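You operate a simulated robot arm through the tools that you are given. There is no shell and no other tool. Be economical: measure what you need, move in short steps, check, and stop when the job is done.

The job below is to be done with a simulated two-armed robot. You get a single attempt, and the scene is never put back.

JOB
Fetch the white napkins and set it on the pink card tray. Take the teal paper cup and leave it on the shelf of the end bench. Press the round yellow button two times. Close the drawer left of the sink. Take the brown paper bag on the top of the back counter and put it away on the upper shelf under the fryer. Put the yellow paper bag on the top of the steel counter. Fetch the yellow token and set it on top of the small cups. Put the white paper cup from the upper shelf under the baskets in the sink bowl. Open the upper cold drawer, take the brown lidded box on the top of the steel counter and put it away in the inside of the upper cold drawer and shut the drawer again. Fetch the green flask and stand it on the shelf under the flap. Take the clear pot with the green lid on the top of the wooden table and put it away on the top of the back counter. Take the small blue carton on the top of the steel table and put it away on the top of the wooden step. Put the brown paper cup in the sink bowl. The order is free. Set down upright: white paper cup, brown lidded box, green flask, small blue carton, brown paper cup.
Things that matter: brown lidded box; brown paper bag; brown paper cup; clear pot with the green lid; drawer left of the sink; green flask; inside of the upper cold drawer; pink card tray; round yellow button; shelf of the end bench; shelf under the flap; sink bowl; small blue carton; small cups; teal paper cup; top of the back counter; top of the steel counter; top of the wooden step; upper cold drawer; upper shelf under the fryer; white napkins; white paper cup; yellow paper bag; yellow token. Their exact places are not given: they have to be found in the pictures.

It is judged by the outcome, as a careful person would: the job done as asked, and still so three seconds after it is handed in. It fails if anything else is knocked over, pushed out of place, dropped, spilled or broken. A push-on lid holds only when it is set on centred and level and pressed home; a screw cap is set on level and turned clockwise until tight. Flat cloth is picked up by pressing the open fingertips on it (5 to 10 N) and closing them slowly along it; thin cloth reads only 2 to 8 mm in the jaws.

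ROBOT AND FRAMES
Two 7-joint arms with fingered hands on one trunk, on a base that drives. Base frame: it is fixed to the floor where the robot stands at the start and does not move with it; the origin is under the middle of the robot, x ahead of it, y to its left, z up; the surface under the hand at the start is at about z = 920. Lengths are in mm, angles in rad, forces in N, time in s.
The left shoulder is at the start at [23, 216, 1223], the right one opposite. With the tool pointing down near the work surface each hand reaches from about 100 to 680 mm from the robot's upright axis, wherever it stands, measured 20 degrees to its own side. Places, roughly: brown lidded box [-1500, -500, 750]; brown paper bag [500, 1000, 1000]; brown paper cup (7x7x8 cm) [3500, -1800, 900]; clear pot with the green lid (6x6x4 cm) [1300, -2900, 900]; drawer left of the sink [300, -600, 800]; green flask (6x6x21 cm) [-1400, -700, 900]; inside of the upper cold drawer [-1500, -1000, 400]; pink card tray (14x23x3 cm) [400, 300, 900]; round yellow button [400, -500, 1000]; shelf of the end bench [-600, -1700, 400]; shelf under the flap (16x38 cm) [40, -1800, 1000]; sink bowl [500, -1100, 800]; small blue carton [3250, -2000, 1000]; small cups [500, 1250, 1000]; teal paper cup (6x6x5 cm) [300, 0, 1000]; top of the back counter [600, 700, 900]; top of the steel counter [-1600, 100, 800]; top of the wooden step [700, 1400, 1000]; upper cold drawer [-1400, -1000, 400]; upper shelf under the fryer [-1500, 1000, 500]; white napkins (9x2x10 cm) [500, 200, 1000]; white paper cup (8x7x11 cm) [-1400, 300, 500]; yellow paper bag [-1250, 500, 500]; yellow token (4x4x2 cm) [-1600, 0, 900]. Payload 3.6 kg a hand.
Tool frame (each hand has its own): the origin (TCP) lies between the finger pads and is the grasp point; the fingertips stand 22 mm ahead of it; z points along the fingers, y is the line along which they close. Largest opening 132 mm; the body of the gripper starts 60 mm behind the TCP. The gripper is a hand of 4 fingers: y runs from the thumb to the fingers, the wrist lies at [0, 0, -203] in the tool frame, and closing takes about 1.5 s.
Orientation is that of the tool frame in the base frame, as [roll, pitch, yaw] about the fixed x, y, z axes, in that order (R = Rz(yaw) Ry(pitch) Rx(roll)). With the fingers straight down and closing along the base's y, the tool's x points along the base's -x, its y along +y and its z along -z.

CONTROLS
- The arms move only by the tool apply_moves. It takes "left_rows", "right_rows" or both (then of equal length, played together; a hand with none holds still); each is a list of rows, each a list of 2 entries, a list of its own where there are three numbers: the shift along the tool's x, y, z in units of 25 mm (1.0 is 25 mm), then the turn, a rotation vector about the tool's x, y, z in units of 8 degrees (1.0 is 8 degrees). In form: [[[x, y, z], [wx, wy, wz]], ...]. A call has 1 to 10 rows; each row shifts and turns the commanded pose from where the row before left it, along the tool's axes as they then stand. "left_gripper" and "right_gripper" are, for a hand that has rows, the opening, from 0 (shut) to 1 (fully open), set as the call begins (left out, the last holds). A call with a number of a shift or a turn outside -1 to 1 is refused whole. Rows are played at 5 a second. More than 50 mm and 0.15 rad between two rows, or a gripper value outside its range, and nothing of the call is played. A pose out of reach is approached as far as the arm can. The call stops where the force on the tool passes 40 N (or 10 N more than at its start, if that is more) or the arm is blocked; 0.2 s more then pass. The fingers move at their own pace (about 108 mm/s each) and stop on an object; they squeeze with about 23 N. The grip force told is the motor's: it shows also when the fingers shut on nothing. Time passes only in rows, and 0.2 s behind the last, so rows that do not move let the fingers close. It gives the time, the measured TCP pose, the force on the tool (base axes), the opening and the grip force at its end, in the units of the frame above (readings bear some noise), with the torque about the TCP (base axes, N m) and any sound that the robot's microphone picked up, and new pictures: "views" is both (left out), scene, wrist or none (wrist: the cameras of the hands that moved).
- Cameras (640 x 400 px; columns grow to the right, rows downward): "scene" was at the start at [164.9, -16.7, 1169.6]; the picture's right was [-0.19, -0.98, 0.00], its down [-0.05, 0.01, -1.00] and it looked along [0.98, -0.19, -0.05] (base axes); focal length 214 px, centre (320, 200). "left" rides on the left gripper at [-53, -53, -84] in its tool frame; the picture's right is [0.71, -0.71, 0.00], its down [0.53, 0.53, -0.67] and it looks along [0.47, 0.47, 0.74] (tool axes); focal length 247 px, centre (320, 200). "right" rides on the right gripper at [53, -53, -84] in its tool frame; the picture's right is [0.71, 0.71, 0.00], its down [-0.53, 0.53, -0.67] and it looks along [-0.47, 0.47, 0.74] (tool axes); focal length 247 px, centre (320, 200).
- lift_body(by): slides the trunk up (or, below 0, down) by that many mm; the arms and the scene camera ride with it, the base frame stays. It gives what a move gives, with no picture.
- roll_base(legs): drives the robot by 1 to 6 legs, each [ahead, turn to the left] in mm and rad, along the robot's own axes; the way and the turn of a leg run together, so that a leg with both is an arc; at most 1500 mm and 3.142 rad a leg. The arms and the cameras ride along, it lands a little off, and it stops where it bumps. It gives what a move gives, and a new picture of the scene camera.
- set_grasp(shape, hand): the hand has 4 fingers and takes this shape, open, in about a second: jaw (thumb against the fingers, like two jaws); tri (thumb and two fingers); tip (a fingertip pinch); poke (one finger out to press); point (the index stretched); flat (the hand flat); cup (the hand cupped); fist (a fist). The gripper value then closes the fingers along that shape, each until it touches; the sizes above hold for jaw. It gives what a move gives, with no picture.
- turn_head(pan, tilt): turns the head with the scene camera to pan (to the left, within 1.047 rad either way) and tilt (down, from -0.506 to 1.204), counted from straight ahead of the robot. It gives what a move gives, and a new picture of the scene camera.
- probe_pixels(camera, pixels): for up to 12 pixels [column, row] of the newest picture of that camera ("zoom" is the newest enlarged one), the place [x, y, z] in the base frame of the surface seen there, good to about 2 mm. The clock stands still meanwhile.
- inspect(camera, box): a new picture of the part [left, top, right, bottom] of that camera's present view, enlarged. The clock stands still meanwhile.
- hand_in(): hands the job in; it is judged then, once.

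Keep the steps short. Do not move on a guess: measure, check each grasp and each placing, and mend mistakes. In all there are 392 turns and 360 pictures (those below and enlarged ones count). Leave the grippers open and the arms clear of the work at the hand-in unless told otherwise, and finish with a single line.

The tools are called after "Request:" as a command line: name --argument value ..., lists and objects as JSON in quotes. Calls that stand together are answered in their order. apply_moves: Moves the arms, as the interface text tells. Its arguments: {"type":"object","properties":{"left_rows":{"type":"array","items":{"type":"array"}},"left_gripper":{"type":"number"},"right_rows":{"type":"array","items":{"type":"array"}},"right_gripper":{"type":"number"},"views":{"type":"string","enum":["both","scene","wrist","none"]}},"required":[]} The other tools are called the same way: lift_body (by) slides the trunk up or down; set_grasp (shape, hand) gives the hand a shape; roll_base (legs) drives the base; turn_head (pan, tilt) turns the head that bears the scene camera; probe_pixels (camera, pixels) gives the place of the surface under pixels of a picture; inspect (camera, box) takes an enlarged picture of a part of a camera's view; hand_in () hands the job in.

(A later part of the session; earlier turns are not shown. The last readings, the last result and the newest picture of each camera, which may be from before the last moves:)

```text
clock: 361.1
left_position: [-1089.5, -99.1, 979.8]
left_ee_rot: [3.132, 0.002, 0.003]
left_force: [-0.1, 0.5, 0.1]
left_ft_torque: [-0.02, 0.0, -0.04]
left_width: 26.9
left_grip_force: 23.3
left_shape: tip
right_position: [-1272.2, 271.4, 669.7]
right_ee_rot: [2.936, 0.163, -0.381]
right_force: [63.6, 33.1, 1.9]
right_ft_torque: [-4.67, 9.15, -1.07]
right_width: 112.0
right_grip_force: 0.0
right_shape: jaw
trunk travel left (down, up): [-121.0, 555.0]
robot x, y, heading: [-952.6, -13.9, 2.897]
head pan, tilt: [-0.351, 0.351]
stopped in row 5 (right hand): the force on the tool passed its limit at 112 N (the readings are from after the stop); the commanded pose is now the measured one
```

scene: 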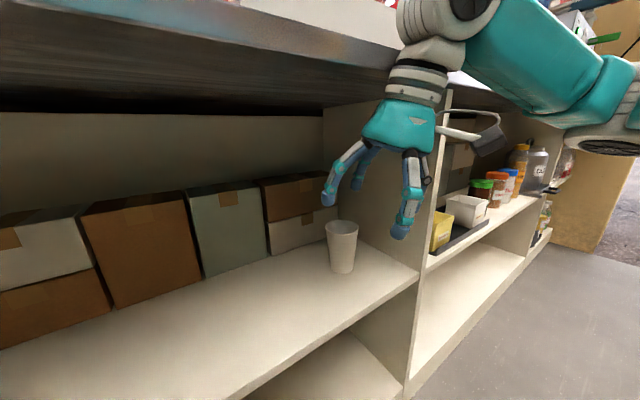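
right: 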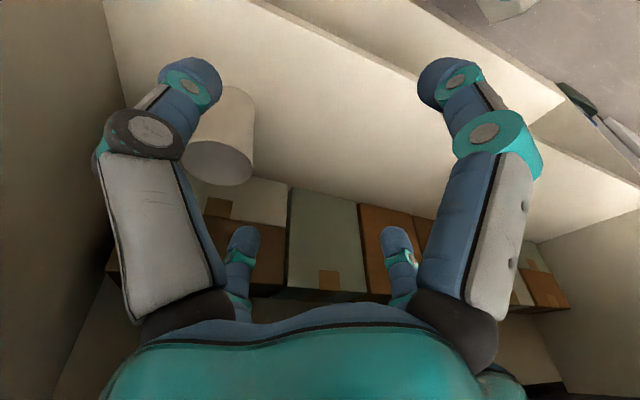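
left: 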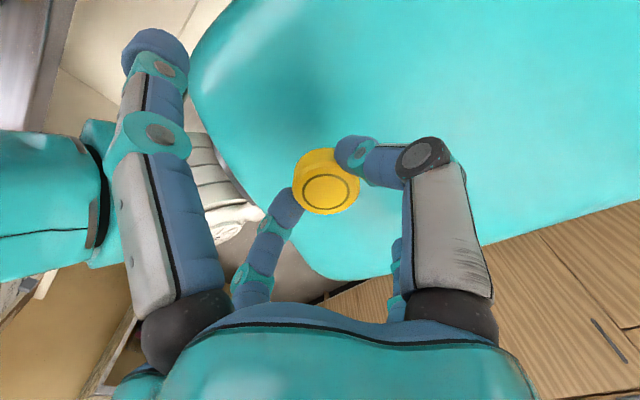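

Request:
roll_base --legs '[[-130, 0]]'

Request:
apply_moves --right_rows '[[[0, 0, 0.9], [-0.3, -0.84, 0]], [[0, 0, 0.9], [-0.3, -0.84, 0]], [[0, 0, 0.9], [-0.3, -0.84, 0]]]' --views "none"

```text
clock: 361.8
left_position: [-1126.4, -88.3, 973.1]
left_ee_rot: [3.119, -0.041, 0.008]
left_force: [-0.1, -0.2, -0.7]
left_ft_torque: [-0.03, 0.0, 0.01]
left_width: 27.2
left_grip_force: 22.9
left_shape: tip
right_position: [-1274.7, 267.9, 669.4]
right_ee_rot: [2.932, 0.19, -0.298]
right_force: [69.1, 29.7, 8.7]
right_ft_torque: [-4.23, 10.06, -1.29]
right_width: 112.3
right_grip_force: 0.1
right_shape: jaw
trunk travel left (down, up): [-121.0, 555.0]
robot x, y, heading: [-955.1, -15.3, 2.885]
head pan, tilt: [-0.351, 0.351]
stopped in leg 1: the robot was blocked; the commanded pose is now the measured one
```

scene: 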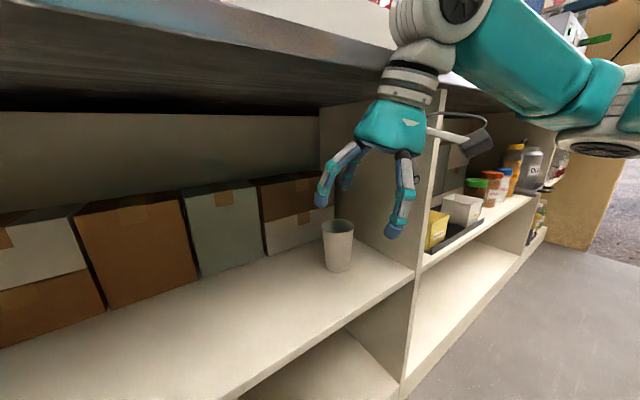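

```text
clock: 362.0
left_position: [-1143.6, -83.5, 967.3]
left_ee_rot: [3.114, -0.065, 0.006]
left_force: [-0.1, 0.5, 0.6]
left_ft_torque: [-0.03, 0.0, 0.0]
left_width: 26.8
left_grip_force: 22.9
left_shape: tip
right_position: [-1276.7, 265.5, 667.6]
right_ee_rot: [2.927, 0.213, -0.258]
right_force: [61.5, 29.0, 4.2]
right_ft_torque: [-4.01, 9.03, -1.14]
right_width: 112.2
right_grip_force: 0.1
right_shape: jaw
trunk travel left (down, up): [-121.0, 555.0]
robot x, y, heading: [-955.4, -12.9, 2.881]
head pan, tilt: [-0.351, 0.351]
stopped in row 1 (right hand): the force on the tool passed its limit at 98 N (the readings are from after the stop); the commanded pose is now the measured one
```

Request:
apply_moves --right_rows '[[[0.5, -0.1, 0], [0, 0, 0]], [[0.8, -0.1, 0], [0, 0, 0]], [[0.8, -0.1, 0], [0, 0, 0]], [[0.8, -0.1, 0], [0, 0, 0]]]' --views "scene"

```text
clock: 363.0
left_position: [-1161.7, -86.8, 963.1]
left_ee_rot: [3.12, -0.083, 0.005]
left_force: [0.6, -0.1, -0.2]
left_ft_torque: [0.01, -0.06, -0.02]
left_width: 27.3
left_grip_force: 23.3
left_shape: tip
right_position: [-1268.6, 263.3, 643.0]
right_ee_rot: [2.94, 0.146, -0.302]
right_force: [0.2, 0.6, 0.1]
right_ft_torque: [0.0, 0.02, 0.01]
right_width: 111.9
right_grip_force: 0.1
right_shape: jaw
right hand out of reach, approached as far as the arm can: row 3, 4
trunk travel left (down, up): [-121.0, 555.0]
robot x, y, heading: [-955.7, -15.6, 2.886]
head pan, tilt: [-0.351, 0.351]
```

scene: 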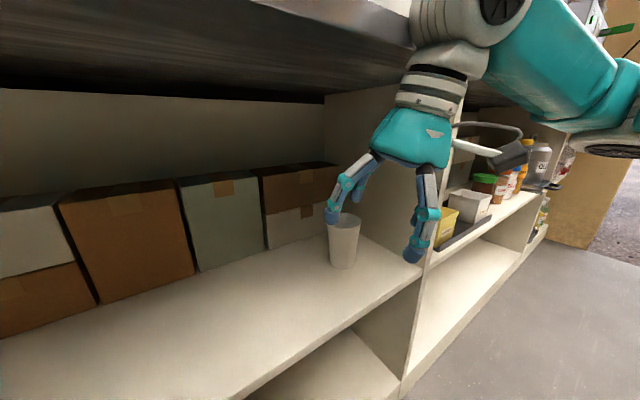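

Request:
roll_base --legs '[[-150, 0]]'

Request:
apply_moves --right_rows '[[[0, 0, 0.5], [-0.3, -0.84, 0]], [[0, 0, 0.5], [-0.3, -0.84, 0]], [[0, 0, 0.5], [-0.3, -0.84, 0]]]' --views "scene"

```text
clock: 364.4
left_position: [-1020.9, -125.8, 964.9]
left_ee_rot: [3.119, -0.082, 0.004]
left_force: [-1.1, 0.9, 0.3]
left_ft_torque: [0.04, 0.0, 0.03]
left_width: 27.2
left_grip_force: 22.7
left_shape: tip
right_position: [-1125.5, 227.5, 648.1]
right_ee_rot: [2.938, 0.156, -0.304]
right_force: [-0.9, 0.3, 0.8]
right_ft_torque: [0.01, -0.01, -0.02]
right_width: 112.1
right_grip_force: 0.1
right_shape: jaw
trunk travel left (down, up): [-121.0, 555.0]
robot x, y, heading: [-810.7, -48.4, 2.887]
head pan, tilt: [-0.351, 0.351]
```

scene: 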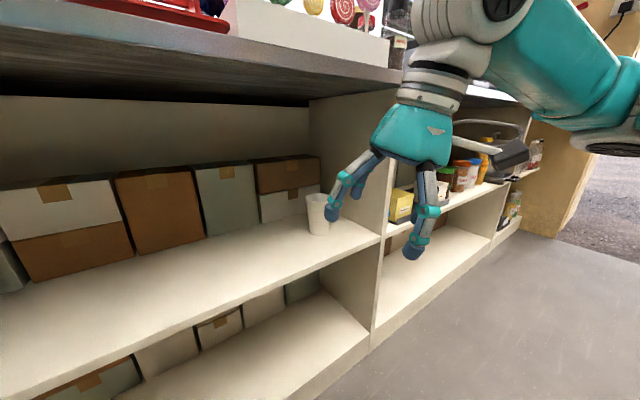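

```text
clock: 365.2
left_position: [-1020.6, -126.2, 963.7]
left_ee_rot: [3.123, -0.082, 0.004]
left_force: [-0.8, 0.8, 0.2]
left_ft_torque: [0.0, 0.01, 0.01]
left_width: 26.7
left_grip_force: 23.2
left_shape: tip
right_position: [-1176.1, 199.1, 617.5]
right_ee_rot: [2.781, 0.487, -0.391]
right_force: [-0.5, 0.9, 0.2]
right_ft_torque: [0.0, 0.0, -0.02]
right_width: 112.2
right_grip_force: 0.1
right_shape: jaw
right hand out of reach, approached as far as the arm can: row 1, 2, 3
trunk travel left (down, up): [-121.0, 555.0]
robot x, y, heading: [-811.4, -51.0, 2.884]
head pan, tilt: [-0.351, 0.351]
```

scene: 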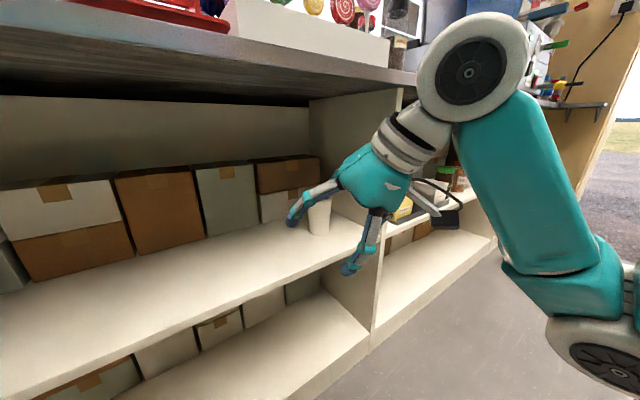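

Request:
apply_moves --right_rows '[[[-0.86, -0.26, 0.34], [0, 0, 0]], [[-0.86, -0.26, 0.34], [0, 0, 0]], [[-0.86, -0.26, 0.34], [0, 0, 0]], [[-0.86, -0.26, 0.34], [0, 0, 0]], [[-0.86, -0.26, 0.34], [0, 0, 0]], [[-0.86, -0.26, 0.34], [0, 0, 0]], [[-0.86, -0.26, 0.34], [0, 0, 0]], [[-0.86, -0.26, 0.34], [0, 0, 0]]]'

```text
clock: 367.0
left_position: [-1020.6, -125.7, 964.4]
left_ee_rot: [3.119, -0.084, 0.002]
left_force: [-0.7, 0.7, 1.0]
left_ft_torque: [-0.02, 0.02, 0.02]
left_width: 27.0
left_grip_force: 23.3
left_shape: tip
right_position: [-1341.2, 297.7, 629.0]
right_ee_rot: [2.777, 0.494, -0.408]
right_force: [-0.5, -0.1, 0.4]
right_ft_torque: [0.02, -0.01, 0.01]
right_width: 112.4
right_grip_force: 0.1
right_shape: jaw
trunk travel left (down, up): [-121.0, 555.0]
robot x, y, heading: [-811.8, -49.9, 2.883]
head pan, tilt: [-0.351, 0.351]
```

scene: 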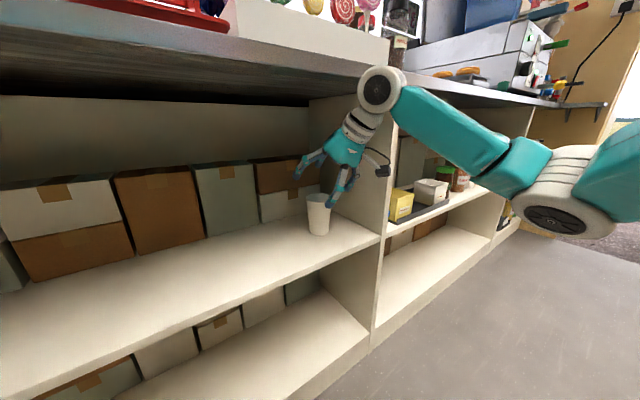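
right: 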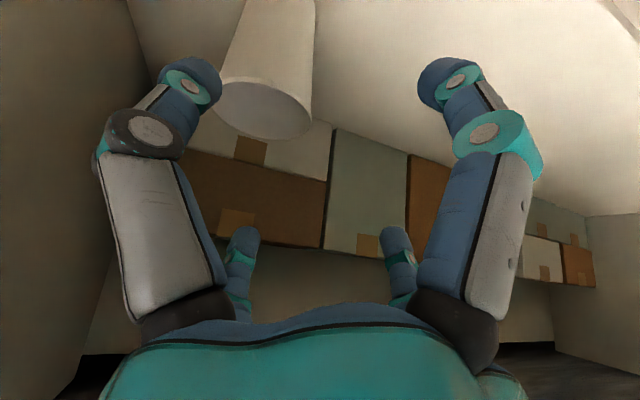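

Request:
probe_pixels --camera "right" --pixels '[[226, 95], [308, 112], [262, 135], [268, 84], [270, 40], [240, 50], [305, 50], [270, 110]]'

```text
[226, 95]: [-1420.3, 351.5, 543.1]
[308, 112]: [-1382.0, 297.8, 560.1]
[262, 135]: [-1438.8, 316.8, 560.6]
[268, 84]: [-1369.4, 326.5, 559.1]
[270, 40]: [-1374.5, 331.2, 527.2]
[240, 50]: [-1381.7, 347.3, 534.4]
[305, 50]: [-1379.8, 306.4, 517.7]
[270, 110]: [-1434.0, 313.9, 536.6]
```

Request:
apply_moves --right_rows '[[[-0.32, -0.79, -0.12], [0, 0, 0]], [[-0.32, -0.79, -0.12], [0, 0, 0]], [[0, 0, 0.8], [0, 0, 0]], [[0, 0, 0.8], [0, 0, 0]], [[0, 0, 0.8], [0, 0, 0]]]'

```text
clock: 368.2
left_position: [-1020.2, -124.7, 965.0]
left_ee_rot: [3.12, -0.083, 0.005]
left_force: [0.2, 0.7, -0.4]
left_ft_torque: [-0.01, 0.03, 0.03]
left_width: 26.8
left_grip_force: 23.2
left_shape: tip
right_position: [-1375.3, 331.2, 576.3]
right_ee_rot: [2.779, 0.496, -0.406]
right_force: [0.2, 0.1, -0.1]
right_ft_torque: [-0.05, -0.04, -0.02]
right_width: 112.5
right_grip_force: 0.0
right_shape: jaw
trunk travel left (down, up): [-121.0, 555.0]
robot x, y, heading: [-810.2, -51.7, 2.886]
head pan, tilt: [-0.351, 0.351]
```

scene: 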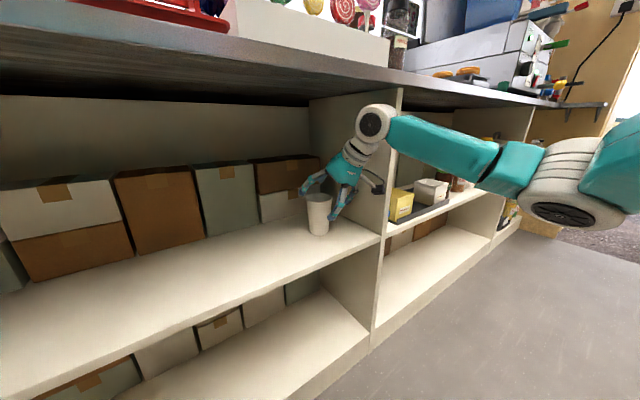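
right: 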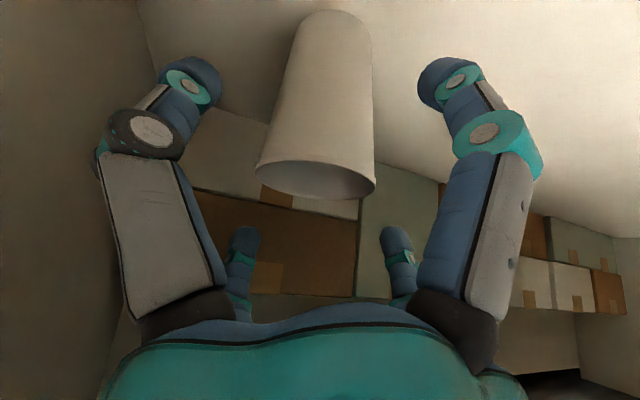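

Centred. Go down the last ~50 mm along the fingers and close.

Request:
apply_moves --right_rows '[[[0, 0, 0.8], [0, 0, 0]], [[0, 0, 0.8], [0, 0, 0]], [[0, 0, 0.4], [0, 0, 0]]]' --views "none"

Request:
apply_moves --right_rows '[[[0, 0, 0], [0, 0, 0]], [[0, 0, 0], [0, 0, 0]], [[0, 0, 0], [0, 0, 0]], [[0, 0, 0], [0, 0, 0]], [[0, 0, 0], [0, 0, 0]], [[0, 0, 0], [0, 0, 0]]]' --right_gripper 0.3

```text
clock: 369.0
left_position: [-1020.3, -125.6, 963.3]
left_ee_rot: [3.121, -0.084, 0.004]
left_force: [0.7, 0.9, -0.2]
left_ft_torque: [0.01, -0.02, 0.02]
left_width: 26.9
left_grip_force: 23.2
left_shape: tip
right_position: [-1402.9, 324.3, 534.9]
right_ee_rot: [2.78, 0.495, -0.408]
right_force: [0.3, 0.0, 0.6]
right_ft_torque: [-0.04, 0.01, 0.0]
right_width: 112.3
right_grip_force: 0.1
right_shape: jaw
trunk travel left (down, up): [-121.0, 555.0]
robot x, y, heading: [-813.5, -51.0, 2.884]
head pan, tilt: [-0.351, 0.351]
```

```text
clock: 370.4
left_position: [-1020.2, -124.4, 964.5]
left_ee_rot: [3.121, -0.084, 0.004]
left_force: [0.4, -0.5, -0.7]
left_ft_torque: [0.02, 0.01, 0.03]
left_width: 26.7
left_grip_force: 23.1
left_shape: tip
right_position: [-1403.1, 323.6, 535.0]
right_ee_rot: [2.777, 0.496, -0.406]
right_force: [-0.2, -1.0, -0.7]
right_ft_torque: [0.02, -0.02, -0.04]
right_width: 55.9
right_grip_force: 23.0
right_shape: jaw
trunk travel left (down, up): [-121.0, 555.0]
robot x, y, heading: [-813.1, -53.3, 2.885]
head pan, tilt: [-0.351, 0.351]
```

scene: 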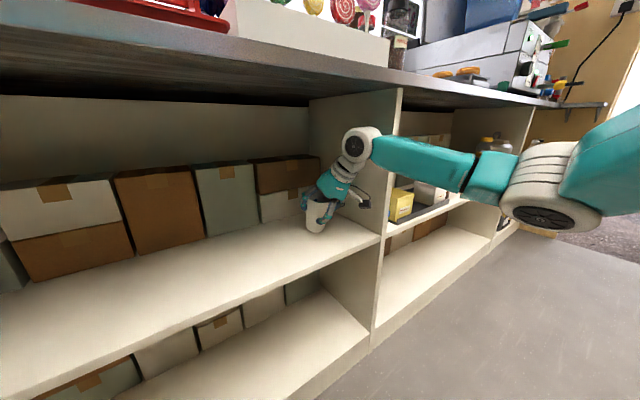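
right: 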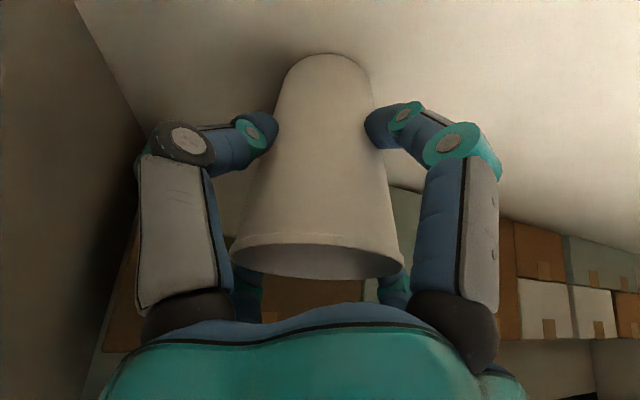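

Request:
apply_moves --right_rows '[[[-0.28, 0.19, -0.5], [0, 0, 0]], [[-0.28, 0.19, -0.5], [0, 0, 0]]]' --views "none"

Request:
roll_base --legs '[[-300, 0]]'

```text
clock: 371.0
left_position: [-1020.1, -125.5, 964.6]
left_ee_rot: [3.124, -0.082, 0.004]
left_force: [-0.1, 0.5, -0.1]
left_ft_torque: [-0.01, 0.0, 0.01]
left_width: 26.9
left_grip_force: 23.2
left_shape: tip
right_position: [-1403.4, 324.3, 567.5]
right_ee_rot: [2.78, 0.493, -0.405]
right_force: [0.1, 0.2, 0.1]
right_ft_torque: [0.02, 0.02, 0.01]
right_width: 55.8
right_grip_force: 22.9
right_shape: jaw
trunk travel left (down, up): [-121.0, 555.0]
robot x, y, heading: [-810.6, -52.8, 2.886]
head pan, tilt: [-0.351, 0.351]
```

```text
clock: 373.0
left_position: [-726.6, -202.4, 964.8]
left_ee_rot: [3.121, -0.084, 0.012]
left_force: [-0.6, -0.3, 0.4]
left_ft_torque: [0.02, 0.01, 0.0]
left_width: 27.1
left_grip_force: 23.0
left_shape: tip
right_position: [-1114.0, 242.4, 569.2]
right_ee_rot: [2.779, 0.495, -0.398]
right_force: [0.0, -0.2, -0.2]
right_ft_torque: [-0.03, 0.02, -0.02]
right_width: 55.7
right_grip_force: 22.7
right_shape: jaw
trunk travel left (down, up): [-121.0, 555.0]
robot x, y, heading: [-520.4, -121.2, 2.896]
head pan, tilt: [-0.351, 0.351]
```

scene: 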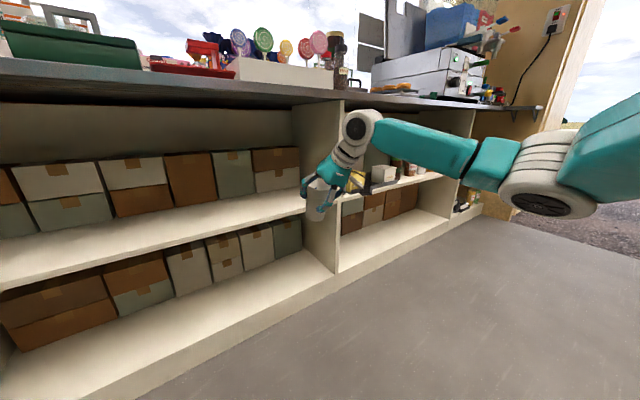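

Request:
lift_body --by 380

Request:
apply_moves --right_rows '[[[0, 0, 0], [0.474, 0.711, 0]], [[0, 0, 0], [0.474, 0.711, 0]], [[0, 0, 0], [0.474, 0.711, 0]], [[0, 0, -0.8], [0.474, 0.711, 0]], [[0, 0, -0.8], [0.474, 0.711, 0]], [[0, 0, -0.8], [0, 0, 0]]]' --views "wrist"

Request:
roll_base --legs '[[0, 0.5], [0, 0.4]]'

```text
clock: 376.7
left_position: [-728.2, -201.8, 1344.0]
left_ee_rot: [3.12, -0.083, 0.013]
left_force: [-0.4, -0.8, 0.2]
left_ft_torque: [-0.01, 0.01, 0.03]
left_width: 27.3
left_grip_force: 23.6
left_shape: tip
right_position: [-1114.8, 243.1, 948.4]
right_ee_rot: [2.778, 0.494, -0.399]
right_force: [0.4, -0.1, 0.8]
right_ft_torque: [0.0, 0.02, 0.0]
right_width: 55.8
right_grip_force: 22.9
right_shape: jaw
trunk travel left (down, up): [-501.0, 175.0]
robot x, y, heading: [-519.5, -125.8, 2.892]
head pan, tilt: [-0.351, 0.351]
```

```text
clock: 378.1
left_position: [-728.3, -201.1, 1344.8]
left_ee_rot: [3.121, -0.084, 0.011]
left_force: [-0.9, 0.1, -0.3]
left_ft_torque: [0.01, 0.01, 0.0]
left_width: 27.0
left_grip_force: 23.2
left_shape: tip
right_position: [-1088.9, 243.9, 1011.7]
right_ee_rot: [3.14, 0.006, -0.305]
right_force: [0.0, 0.7, 0.0]
right_ft_torque: [0.0, 0.0, 0.03]
right_width: 55.1
right_grip_force: 22.6
right_shape: jaw
right hand out of reach, approached as far as the arm can: row 5
trunk travel left (down, up): [-501.0, 175.0]
robot x, y, heading: [-515.1, -123.5, 2.89]
head pan, tilt: [-0.351, 0.351]
```

right: 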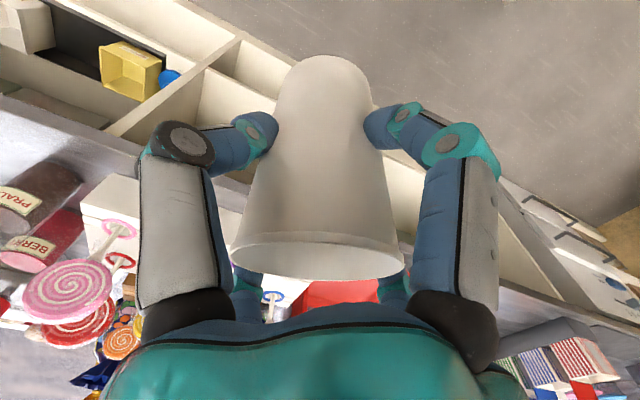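

```text
clock: 379.3
left_position: [-706.0, -242.3, 1345.2]
left_ee_rot: [3.119, -0.081, 0.224]
left_force: [0.9, -0.2, 0.2]
left_ft_torque: [0.0, -0.02, 0.04]
left_width: 26.8
left_grip_force: 22.7
left_shape: tip
right_position: [-1153.0, 120.0, 1012.0]
right_ee_rot: [-3.141, 0.008, -0.094]
right_force: [0.0, -1.1, -0.2]
right_ft_torque: [-0.01, -0.02, -0.02]
right_width: 55.4
right_grip_force: 22.8
right_shape: jaw
trunk travel left (down, up): [-501.0, 175.0]
robot x, y, heading: [-516.0, -116.3, 3.101]
head pan, tilt: [-0.351, 0.351]
stopped in leg 1: the robot was blocked; the commanded pose is now the measured one
```

scene: 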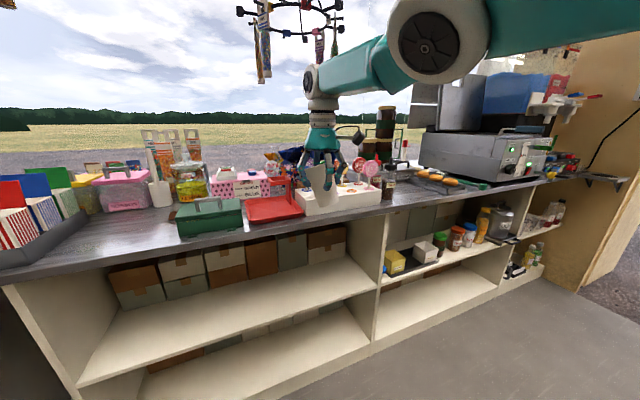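

Request:
apply_moves --right_rows '[[[1, 0, -0.6], [0, 0, 0]], [[1, 0, -0.6], [0, 0, 0]], [[1, 0, -0.6], [0, 0, 0]], [[1, 0, -0.6], [0, 0, 0]], [[1, 0, -0.6], [0, 0, 0]], [[1, 0, -0.6], [0, 0, 0]], [[1, 0, -0.6], [0, 0, 0]], [[1, 0, -0.6], [0, 0, 0]], [[1, 0, -0.6], [0, 0, 0]]]' --views "none"

Request:
roll_base --legs '[[0, 0.5], [0, 0.4]]'

Request:
roll_base --legs '[[0, 0.5], [0, 0.4]]'

```text
clock: 381.3
left_position: [-704.9, -242.4, 1344.7]
left_ee_rot: [3.119, -0.083, 0.225]
left_force: [-0.1, -0.4, 0.7]
left_ft_torque: [0.0, 0.0, -0.01]
left_width: 26.6
left_grip_force: 23.2
left_shape: tip
right_position: [-1134.7, 76.1, 1167.3]
right_ee_rot: [3.139, 0.007, -0.095]
right_force: [-0.2, 0.7, 0.3]
right_ft_torque: [0.02, 0.01, 0.01]
right_width: 55.3
right_grip_force: 23.3
right_shape: jaw
right hand out of reach, approached as far as the arm can: row 1, 2, 3, 4, 5, 6, 7, 8, 9
trunk travel left (down, up): [-501.0, 175.0]
robot x, y, heading: [-517.8, -118.4, 3.107]
head pan, tilt: [-0.351, 0.351]
```

```text
clock: 383.1
left_position: [-629.5, -309.6, 1346.2]
left_ee_rot: [3.122, -0.083, 0.676]
left_force: [1.3, -0.4, 0.7]
left_ft_torque: [-0.02, 0.01, -0.01]
left_width: 26.8
left_grip_force: 23.5
left_shape: tip
right_position: [-1153.1, -209.4, 1168.3]
right_ee_rot: [-3.141, 0.011, 0.36]
right_force: [-0.3, 0.1, -0.2]
right_ft_torque: [0.02, -0.01, -0.01]
right_width: 54.7
right_grip_force: 23.1
right_shape: jaw
trunk travel left (down, up): [-501.0, 175.0]
robot x, y, heading: [-523.4, -93.7, -2.722]
head pan, tilt: [-0.351, 0.351]
stopped in leg 1: the robot was blocked; the commanded pose is now the measured one
```

scene: 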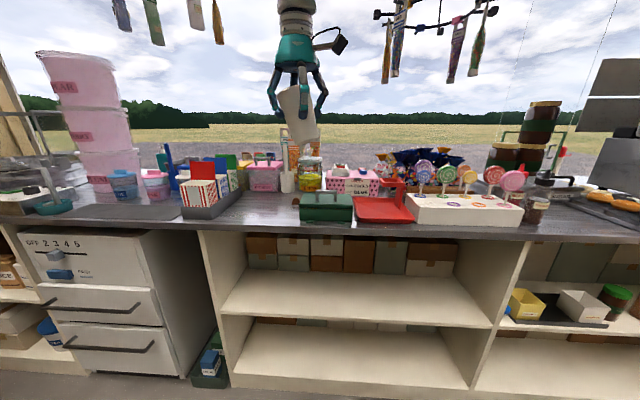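

```text
clock: 384.7
left_position: [-535.5, -332.6, 1346.6]
left_ee_rot: [3.122, -0.083, 1.091]
left_force: [0.5, 0.2, -0.4]
left_ft_torque: [0.04, 0.06, -0.01]
left_width: 26.7
left_grip_force: 22.5
left_shape: tip
right_position: [-1056.8, -448.6, 1166.8]
right_ee_rot: [-3.14, 0.013, 0.77]
right_force: [0.1, -0.3, -1.0]
right_ft_torque: [0.04, 0.06, -0.02]
right_width: 54.9
right_grip_force: 23.0
right_shape: jaw
trunk travel left (down, up): [-501.0, 175.0]
robot x, y, heading: [-539.7, -80.3, -2.305]
head pan, tilt: [-0.351, 0.351]
stopped in leg 1: the robot was blocked; the commanded pose is now the measured one
```

scene: 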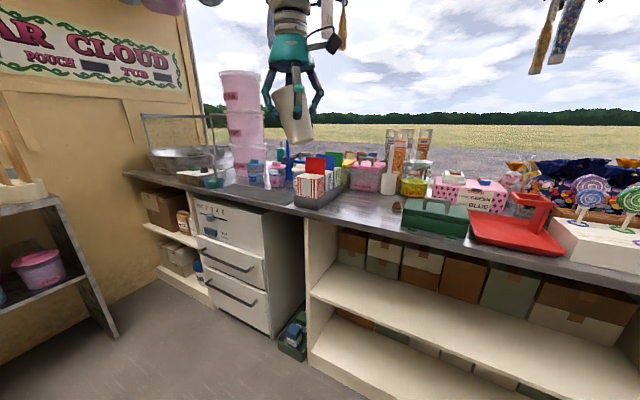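

Request:
roll_base --legs '[[0, 0.3], [0, 0.3], [0, 0.3], [0, 0.3]]'

```text
clock: 386.0
left_position: [-482.3, -322.6, 1346.2]
left_ee_rot: [3.12, -0.084, 1.321]
left_force: [0.4, -0.8, -0.7]
left_ft_torque: [0.01, 0.0, 0.02]
left_width: 27.2
left_grip_force: 23.2
left_shape: tip
right_position: [-966.4, -554.2, 1168.0]
right_ee_rot: [-3.141, 0.014, 0.993]
right_force: [0.4, 0.4, 0.1]
right_ft_torque: [0.03, 0.05, 0.01]
right_width: 54.6
right_grip_force: 22.5
right_shape: jaw
trunk travel left (down, up): [-501.0, 175.0]
robot x, y, heading: [-547.4, -72.7, -2.073]
head pan, tilt: [-0.351, 0.351]
stopped in leg 1: the robot was blocked; the commanded pose is now the measured one
```

scene: 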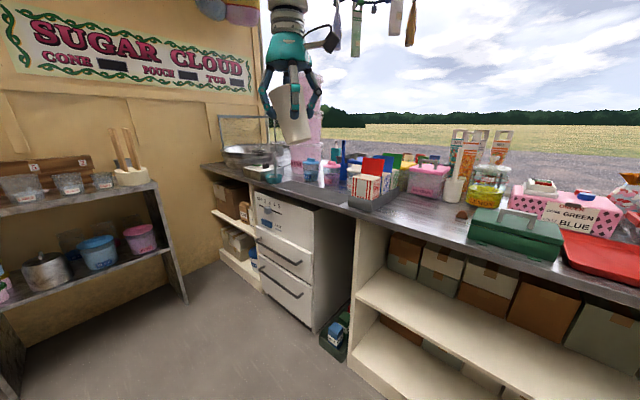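

Request:
roll_base --legs '[[300, 0.5], [300, 0.6], [200, 0.5]]'

```text
clock: 387.6
left_position: [-469.9, -449.7, 1351.4]
left_ee_rot: [3.125, -0.061, 1.645]
left_force: [-0.5, 0.0, -0.2]
left_ft_torque: [0.04, -0.03, 0.03]
left_width: 26.8
left_grip_force: 23.4
left_shape: tip
right_position: [-856.5, -832.4, 1179.9]
right_ee_rot: [3.136, 0.027, 1.316]
right_force: [-0.6, -1.5, 0.6]
right_ft_torque: [0.04, -0.01, -0.01]
right_width: 54.7
right_grip_force: 22.9
right_shape: jaw
trunk travel left (down, up): [-501.0, 175.0]
robot x, y, heading: [-624.0, -257.4, -1.717]
head pan, tilt: [-0.351, 0.351]
stopped in leg 1: the robot was blocked; the commanded pose is now the measured one
```

scene: 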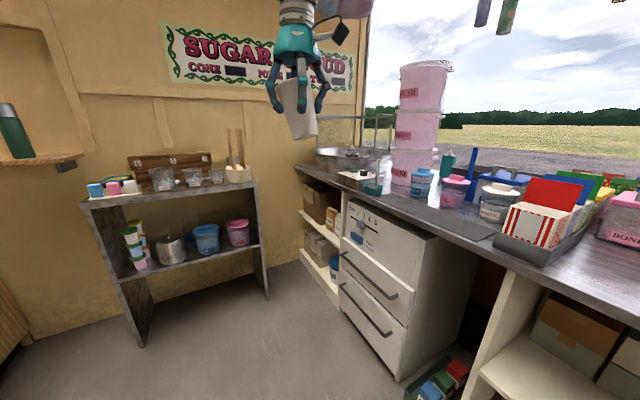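

Request:
apply_moves --right_rows '[[[1, -0.1, 0], [0, 0, 0]], [[1, -0.1, 0], [0, 0, 0]], [[1, -0.1, 0], [0, 0, 0]], [[1, -0.1, 0], [0, 0, 0]], [[0, 0, 0.5], [0, 0, 0]]]' --views "none"

Request:
turn_head --pan -0.9 --tilt -0.3

```text
clock: 388.8
left_position: [-471.5, -456.3, 1350.5]
left_ee_rot: [3.121, -0.068, 1.648]
left_force: [-1.1, -0.3, -0.7]
left_ft_torque: [0.04, -0.01, 0.0]
left_width: 26.9
left_grip_force: 23.1
left_shape: tip
right_position: [-844.0, -741.1, 1160.7]
right_ee_rot: [3.137, 0.02, 1.313]
right_force: [0.0, 0.7, -0.2]
right_ft_torque: [0.03, 0.04, 0.02]
right_width: 54.6
right_grip_force: 23.0
right_shape: jaw
trunk travel left (down, up): [-501.0, 175.0]
robot x, y, heading: [-621.5, -255.8, -1.714]
head pan, tilt: [-0.351, 0.351]
```

```text
clock: 389.8
left_position: [-470.9, -453.8, 1350.3]
left_ee_rot: [3.123, -0.064, 1.647]
left_force: [-0.2, 0.0, -0.6]
left_ft_torque: [-0.01, 0.01, -0.04]
left_width: 26.9
left_grip_force: 23.4
left_shape: tip
right_position: [-843.3, -739.3, 1162.7]
right_ee_rot: [3.136, 0.025, 1.314]
right_force: [0.2, -0.1, -0.4]
right_ft_torque: [-0.04, 0.01, 0.02]
right_width: 54.4
right_grip_force: 23.1
right_shape: jaw
trunk travel left (down, up): [-501.0, 175.0]
robot x, y, heading: [-626.0, -256.2, -1.717]
head pan, tilt: [-0.901, -0.3]
```

scene: 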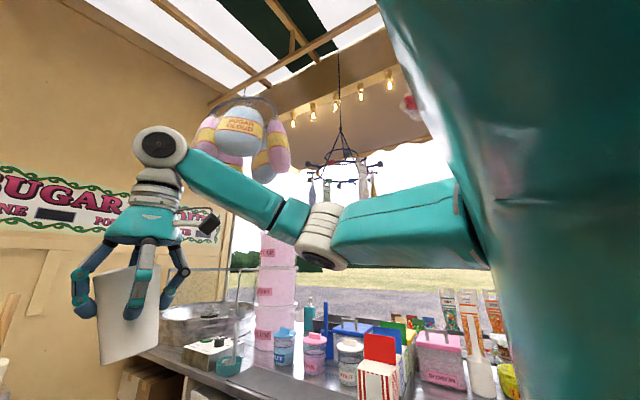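

Request:
roll_base --legs '[[200, 0.3], [200, 0.4], [200, 0.4], [200, 0.4]]'

```text
clock: 395.1
left_position: [-23.0, -729.8, 1349.3]
left_ee_rot: [3.126, -0.067, 3.136]
left_force: [0.5, -0.6, 0.4]
left_ft_torque: [0.0, 0.0, 0.0]
left_width: 26.7
left_grip_force: 22.6
left_shape: tip
right_position: [230.0, -1122.1, 1162.6]
right_ee_rot: [3.14, 0.025, 2.804]
right_force: [-0.5, 0.5, -0.6]
right_ft_torque: [-0.01, 0.04, 0.0]
right_width: 54.3
right_grip_force: 23.1
right_shape: jaw
trunk travel left (down, up): [-501.0, 175.0]
robot x, y, heading: [-234.0, -887.5, -0.227]
head pan, tilt: [-0.901, -0.3]
```

scene: 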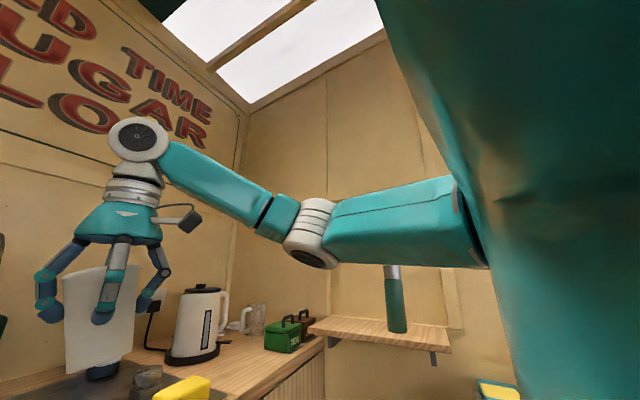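

Request:
turn_head --pan -0.2 --tilt 0.5

```text
clock: 396.2
left_position: [-24.8, -731.0, 1349.1]
left_ee_rot: [3.122, -0.064, 3.135]
left_force: [0.5, 0.3, -0.6]
left_ft_torque: [-0.02, 0.02, 0.02]
left_width: 26.4
left_grip_force: 23.1
left_shape: tip
right_position: [230.0, -1124.5, 1162.7]
right_ee_rot: [3.138, 0.023, 2.803]
right_force: [0.4, 0.5, -0.4]
right_ft_torque: [0.01, -0.01, -0.02]
right_width: 54.1
right_grip_force: 22.8
right_shape: jaw
trunk travel left (down, up): [-501.0, 175.0]
robot x, y, heading: [-240.7, -890.0, -0.223]
head pan, tilt: [-0.201, 0.499]
```

scene: 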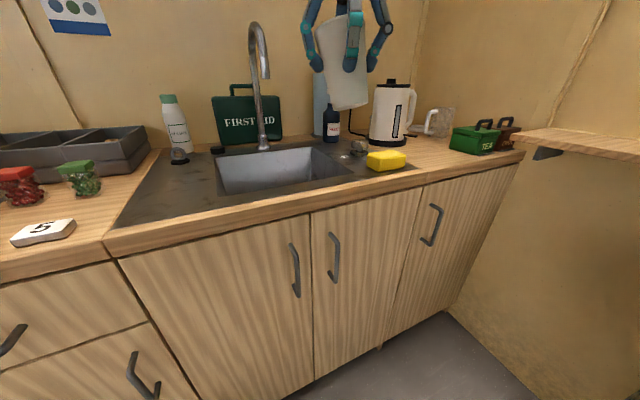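

Request:
probe_pixels --camera "scene" --pixels '[[220, 192], [350, 172], [310, 147], [218, 158], [270, 180], [290, 165], [240, 175], [330, 165], [260, 100], [262, 70], [160, 200], [300, 190]]'

Request:
inspect --camera "scene" --box '[180, 10, 400, 210]'

```text
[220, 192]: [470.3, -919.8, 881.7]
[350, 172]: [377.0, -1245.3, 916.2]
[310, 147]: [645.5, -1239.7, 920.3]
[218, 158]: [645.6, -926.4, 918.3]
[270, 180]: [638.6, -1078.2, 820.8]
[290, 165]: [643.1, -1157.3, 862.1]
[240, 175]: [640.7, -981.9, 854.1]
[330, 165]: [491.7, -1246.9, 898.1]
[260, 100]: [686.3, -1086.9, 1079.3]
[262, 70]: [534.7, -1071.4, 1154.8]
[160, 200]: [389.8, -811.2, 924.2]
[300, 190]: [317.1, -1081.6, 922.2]
```

```text
2.00 times, centred on (290, 110) of scene
```

zoom: 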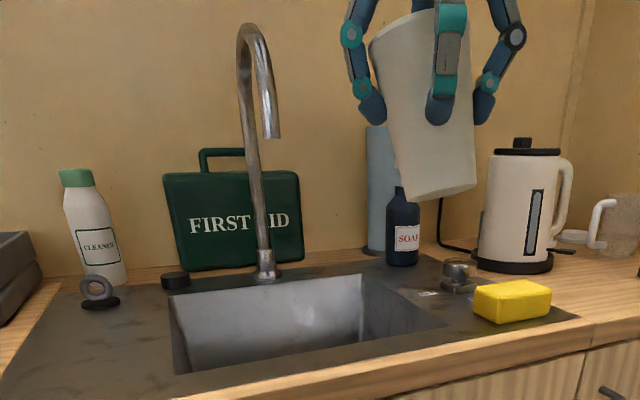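

Request:
roll_base --legs '[[180, 0]]'

Request:
inspect --camera "right" --box '[0, 0, 640, 400]'

```text
clock: 397.7
left_position: [148.6, -770.1, 1350.5]
left_ee_rot: [3.123, -0.066, 3.14]
left_force: [-0.2, 0.0, -0.6]
left_ft_torque: [0.04, 0.02, 0.01]
left_width: 26.7
left_grip_force: 22.3
left_shape: tip
right_position: [404.2, -1163.0, 1161.7]
right_ee_rot: [3.137, 0.021, 2.806]
right_force: [0.4, 0.3, -1.1]
right_ft_torque: [0.03, 0.05, -0.01]
right_width: 54.3
right_grip_force: 22.6
right_shape: jaw
trunk travel left (down, up): [-501.0, 175.0]
robot x, y, heading: [-67.8, -930.8, -0.22]
head pan, tilt: [-0.201, 0.499]
```

scene: 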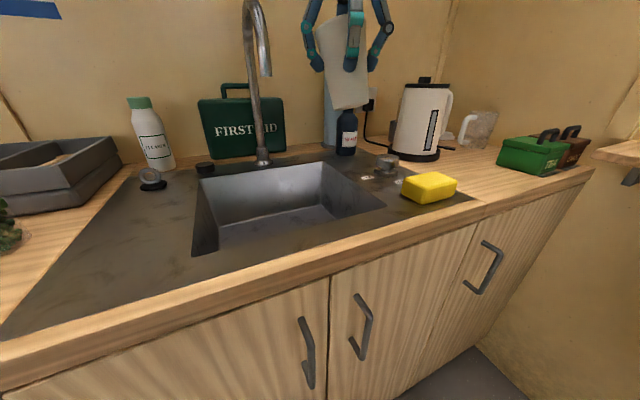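

```text
1.00 times, centred on (320, 200) of right (not enlarged: the box is as wide or as high as the picture)
```

zoom: 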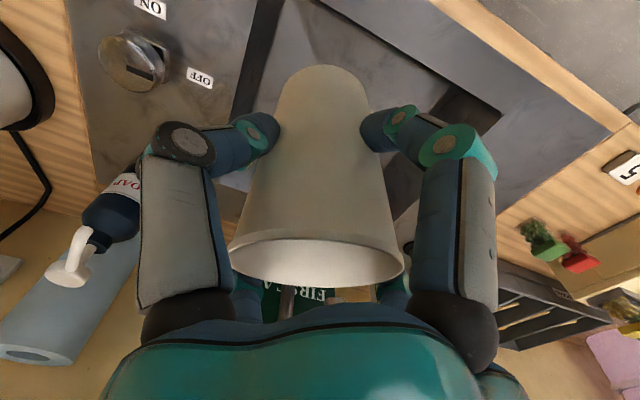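

Request:
probe_pixels --camera "scene" --pixels '[[300, 212], [270, 220], [230, 238], [330, 205], [380, 205], [192, 250], [330, 165], [205, 178]]'

```text
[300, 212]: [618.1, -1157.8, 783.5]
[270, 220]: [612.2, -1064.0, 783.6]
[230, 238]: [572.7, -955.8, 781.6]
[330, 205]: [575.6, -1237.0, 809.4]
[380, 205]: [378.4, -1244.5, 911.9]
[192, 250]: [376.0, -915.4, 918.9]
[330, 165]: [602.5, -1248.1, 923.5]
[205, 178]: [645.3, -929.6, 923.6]
```

Request:
apply_moves --right_rows '[[[-0.73, 0.37, 0], [0, 0.15, 0]], [[-0.73, 0.37, 0], [0, 0, 0]], [[-0.73, 0.37, 0.5], [0, 0, 0]], [[0, 0, 0.95], [0, 0, 0]], [[0, 0, 0.95], [0, 0, 0]], [[0, 0, 0.95], [0, 0, 0]], [[0, 0, 0.95], [0, 0, 0]], [[0, 0, 0.95], [0, 0, 0]], [[0, 0, 0.95], [0, 0, 0]], [[0, 0, 0.95], [0, 0, 0]]]'

```text
clock: 399.9
left_position: [146.7, -770.8, 1350.1]
left_ee_rot: [3.122, -0.068, 3.139]
left_force: [0.3, -0.6, -0.4]
left_ft_torque: [0.0, 0.0, 0.01]
left_width: 26.7
left_grip_force: 23.1
left_shape: tip
right_position: [464.5, -1151.9, 982.1]
right_ee_rot: [3.137, 0.002, 2.807]
right_force: [-0.4, -0.1, 0.0]
right_ft_torque: [-0.02, 0.01, 0.03]
right_width: 54.2
right_grip_force: 22.8
right_shape: jaw
trunk travel left (down, up): [-501.0, 175.0]
robot x, y, heading: [-69.7, -929.4, -0.223]
head pan, tilt: [-0.201, 0.499]
```

scene: 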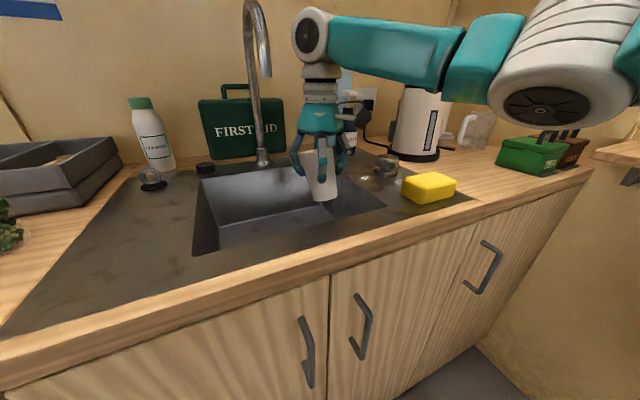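
right: 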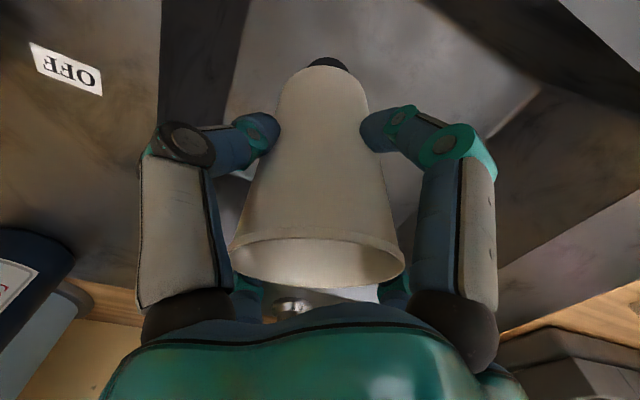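

Request:
probe_pixels --camera "scene" --pixels '[[540, 120], [470, 95], [420, 90], [570, 135], [360, 60]]'

Request:
apply_moves --right_rows '[[[0, 0, 0.9], [0, 0, 0]], [[0, 0, 0.9], [0, 0, 0]], [[0, 0, 0.9], [0, 0, 0]], [[0, 0, 0.9], [0, 0, 0]]]'

```text
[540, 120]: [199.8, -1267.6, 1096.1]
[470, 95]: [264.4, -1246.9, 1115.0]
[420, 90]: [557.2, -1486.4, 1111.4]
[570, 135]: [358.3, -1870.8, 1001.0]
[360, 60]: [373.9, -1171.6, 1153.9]
```

```text
clock: 400.9
left_position: [147.0, -770.5, 1350.3]
left_ee_rot: [3.121, -0.066, 3.139]
left_force: [0.5, 0.7, -0.7]
left_ft_torque: [-0.02, -0.04, 0.0]
left_width: 26.5
left_grip_force: 23.2
left_shape: tip
right_position: [465.0, -1155.3, 894.2]
right_ee_rot: [3.138, 0.005, 2.808]
right_force: [0.0, 0.3, -0.4]
right_ft_torque: [0.0, 0.0, -0.01]
right_width: 53.9
right_grip_force: 23.2
right_shape: jaw
trunk travel left (down, up): [-501.0, 175.0]
robot x, y, heading: [-66.2, -929.2, -0.224]
head pan, tilt: [-0.201, 0.499]
```

scene: 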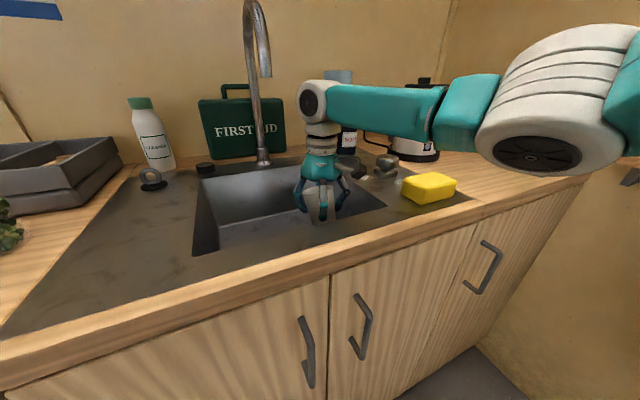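
right: 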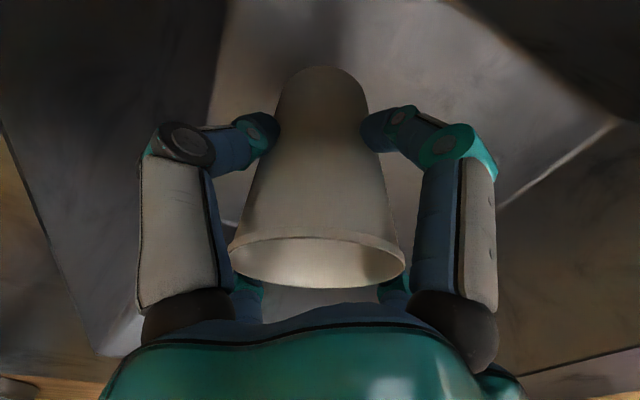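

Request:
apply_moves --right_rows '[[[0, 0, 0.6], [0, 0, 0]], [[0, 0, 0.4], [0, 0, 0]], [[0, 0, 0.2], [0, 0, 0]]]' --views "none"

Request:
apply_moves --right_rows '[[[0, 0, 0.15], [0, 0, 0]], [[0, 0, 0.12], [0, 0, 0]], [[0, 0, 0.1], [0, 0, 0]]]' --views "none"

```text
clock: 401.7
left_position: [147.0, -770.0, 1351.1]
left_ee_rot: [3.122, -0.066, 3.139]
left_force: [-0.6, -0.2, -0.4]
left_ft_torque: [-0.03, 0.01, 0.02]
left_width: 26.9
left_grip_force: 23.0
left_shape: tip
right_position: [463.9, -1153.6, 863.5]
right_ee_rot: [3.138, -0.001, 2.807]
right_force: [-0.5, -0.3, -0.2]
right_ft_torque: [-0.02, -0.03, 0.0]
right_width: 54.2
right_grip_force: 22.9
right_shape: jaw
trunk travel left (down, up): [-501.0, 175.0]
robot x, y, heading: [-64.4, -930.2, -0.216]
head pan, tilt: [-0.201, 0.499]
```

```text
clock: 402.5
left_position: [146.6, -769.1, 1351.4]
left_ee_rot: [3.122, -0.067, 3.139]
left_force: [-0.2, -0.3, 0.5]
left_ft_torque: [0.02, -0.02, 0.05]
left_width: 26.7
left_grip_force: 22.7
left_shape: tip
right_position: [465.0, -1153.2, 854.7]
right_ee_rot: [3.139, 0.004, 2.805]
right_force: [0.0, -0.1, -0.4]
right_ft_torque: [0.02, 0.03, -0.01]
right_width: 54.3
right_grip_force: 23.2
right_shape: jaw
trunk travel left (down, up): [-501.0, 175.0]
robot x, y, heading: [-68.7, -932.2, -0.218]
head pan, tilt: [-0.201, 0.499]
```

Request:
apply_moves --right_rows '[[[0, 0, 0.12], [0, 0, 0]], [[0, 0, 0.12], [0, 0, 0]], [[0, 0, 0.1], [0, 0, 0]]]' --views "none"

Request:
apply_moves --right_rows '[[[0, 0, 0.1], [0, 0, 0]], [[0, 0, 0.1], [0, 0, 0]]]' --views "none"

```text
clock: 403.3
left_position: [143.2, -769.1, 1352.0]
left_ee_rot: [3.124, -0.062, 3.14]
left_force: [0.1, -0.4, 0.3]
left_ft_torque: [0.0, -0.01, 0.0]
left_width: 26.4
left_grip_force: 22.9
left_shape: tip
right_position: [462.6, -1152.6, 852.2]
right_ee_rot: [3.136, 0.012, 2.808]
right_force: [-2.4, -4.0, 32.9]
right_ft_torque: [-0.14, 0.01, -0.02]
right_width: 54.9
right_grip_force: 23.1
right_shape: jaw
trunk travel left (down, up): [-501.0, 175.0]
robot x, y, heading: [-64.8, -929.7, -0.228]
head pan, tilt: [-0.201, 0.499]
```

```text
clock: 403.7
left_position: [144.9, -769.8, 1351.5]
left_ee_rot: [3.123, -0.065, 3.141]
left_force: [0.0, -0.4, -0.1]
left_ft_torque: [0.02, 0.02, -0.01]
left_width: 26.8
left_grip_force: 23.3
left_shape: tip
right_position: [466.9, -1152.2, 852.6]
right_ee_rot: [3.136, 0.012, 2.811]
right_force: [-10.5, -1.4, 23.7]
right_ft_torque: [-0.17, 0.56, -0.02]
right_width: 56.1
right_grip_force: 22.9
right_shape: jaw
trunk travel left (down, up): [-501.0, 175.0]
robot x, y, heading: [-70.7, -925.9, -0.218]
head pan, tilt: [-0.201, 0.499]
stopped in row 2 (right hand): the force on the tool passed its limit at 45 N (the readings are from after the stop); the commanded pose is now the measured one
```

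Firm contact on the bowl floor. Ease up a little, open, and rise.

Request:
apply_moves --right_rows '[[[0, 0, -0.1], [0, 0, 0]], [[0, 0, 0], [0, 0, 0]]]' --views "none"

Request:
apply_moves --right_rows '[[[0, 0, 0], [0, 0, 0]], [[0, 0, 0], [0, 0, 0]], [[0, 0, 0], [0, 0, 0]], [[0, 0, -0.5], [0, 0, 0]], [[0, 0, -0.9], [0, 0, 0]], [[0, 0, -0.9], [0, 0, 0]], [[0, 0, -0.9], [0, 0, 0]], [[0, 0, -0.9], [0, 0, 0]], [[0, 0, -0.9], [0, 0, 0]], [[0, 0, -0.9], [0, 0, 0]]]' --right_gripper 0.85

```text
clock: 404.3
left_position: [144.8, -769.3, 1351.8]
left_ee_rot: [3.123, -0.063, 3.14]
left_force: [0.2, 0.5, -0.9]
left_ft_torque: [0.02, 0.01, -0.01]
left_width: 26.6
left_grip_force: 23.2
left_shape: tip
right_position: [465.3, -1152.8, 853.2]
right_ee_rot: [3.136, 0.012, 2.808]
right_force: [-5.9, -1.9, 15.1]
right_ft_torque: [-0.09, 0.28, -0.02]
right_width: 55.7
right_grip_force: 23.0
right_shape: jaw
trunk travel left (down, up): [-501.0, 175.0]
robot x, y, heading: [-66.8, -930.2, -0.223]
head pan, tilt: [-0.201, 0.499]
```

```text
clock: 406.5
left_position: [146.7, -769.7, 1351.7]
left_ee_rot: [3.122, -0.064, 3.139]
left_force: [0.4, 0.1, -1.0]
left_ft_torque: [0.01, 0.0, 0.01]
left_width: 26.8
left_grip_force: 23.2
left_shape: tip
right_position: [466.4, -1155.9, 998.9]
right_ee_rot: [3.139, 0.009, 2.808]
right_force: [0.0, 0.0, 0.5]
right_ft_torque: [0.01, -0.02, 0.03]
right_width: 112.1
right_grip_force: 0.2
right_shape: jaw
trunk travel left (down, up): [-501.0, 175.0]
robot x, y, heading: [-68.2, -929.4, -0.222]
head pan, tilt: [-0.201, 0.499]
```

scene: 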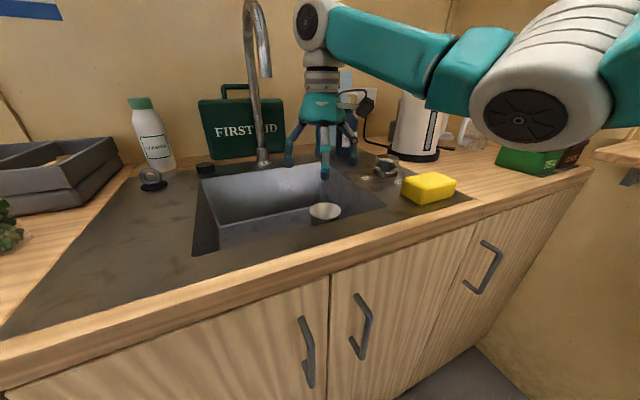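
right: 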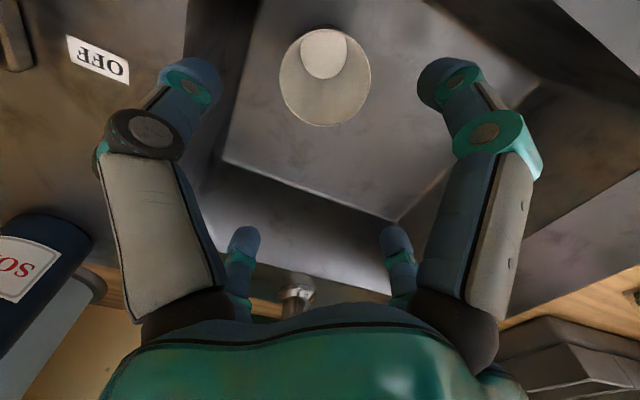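

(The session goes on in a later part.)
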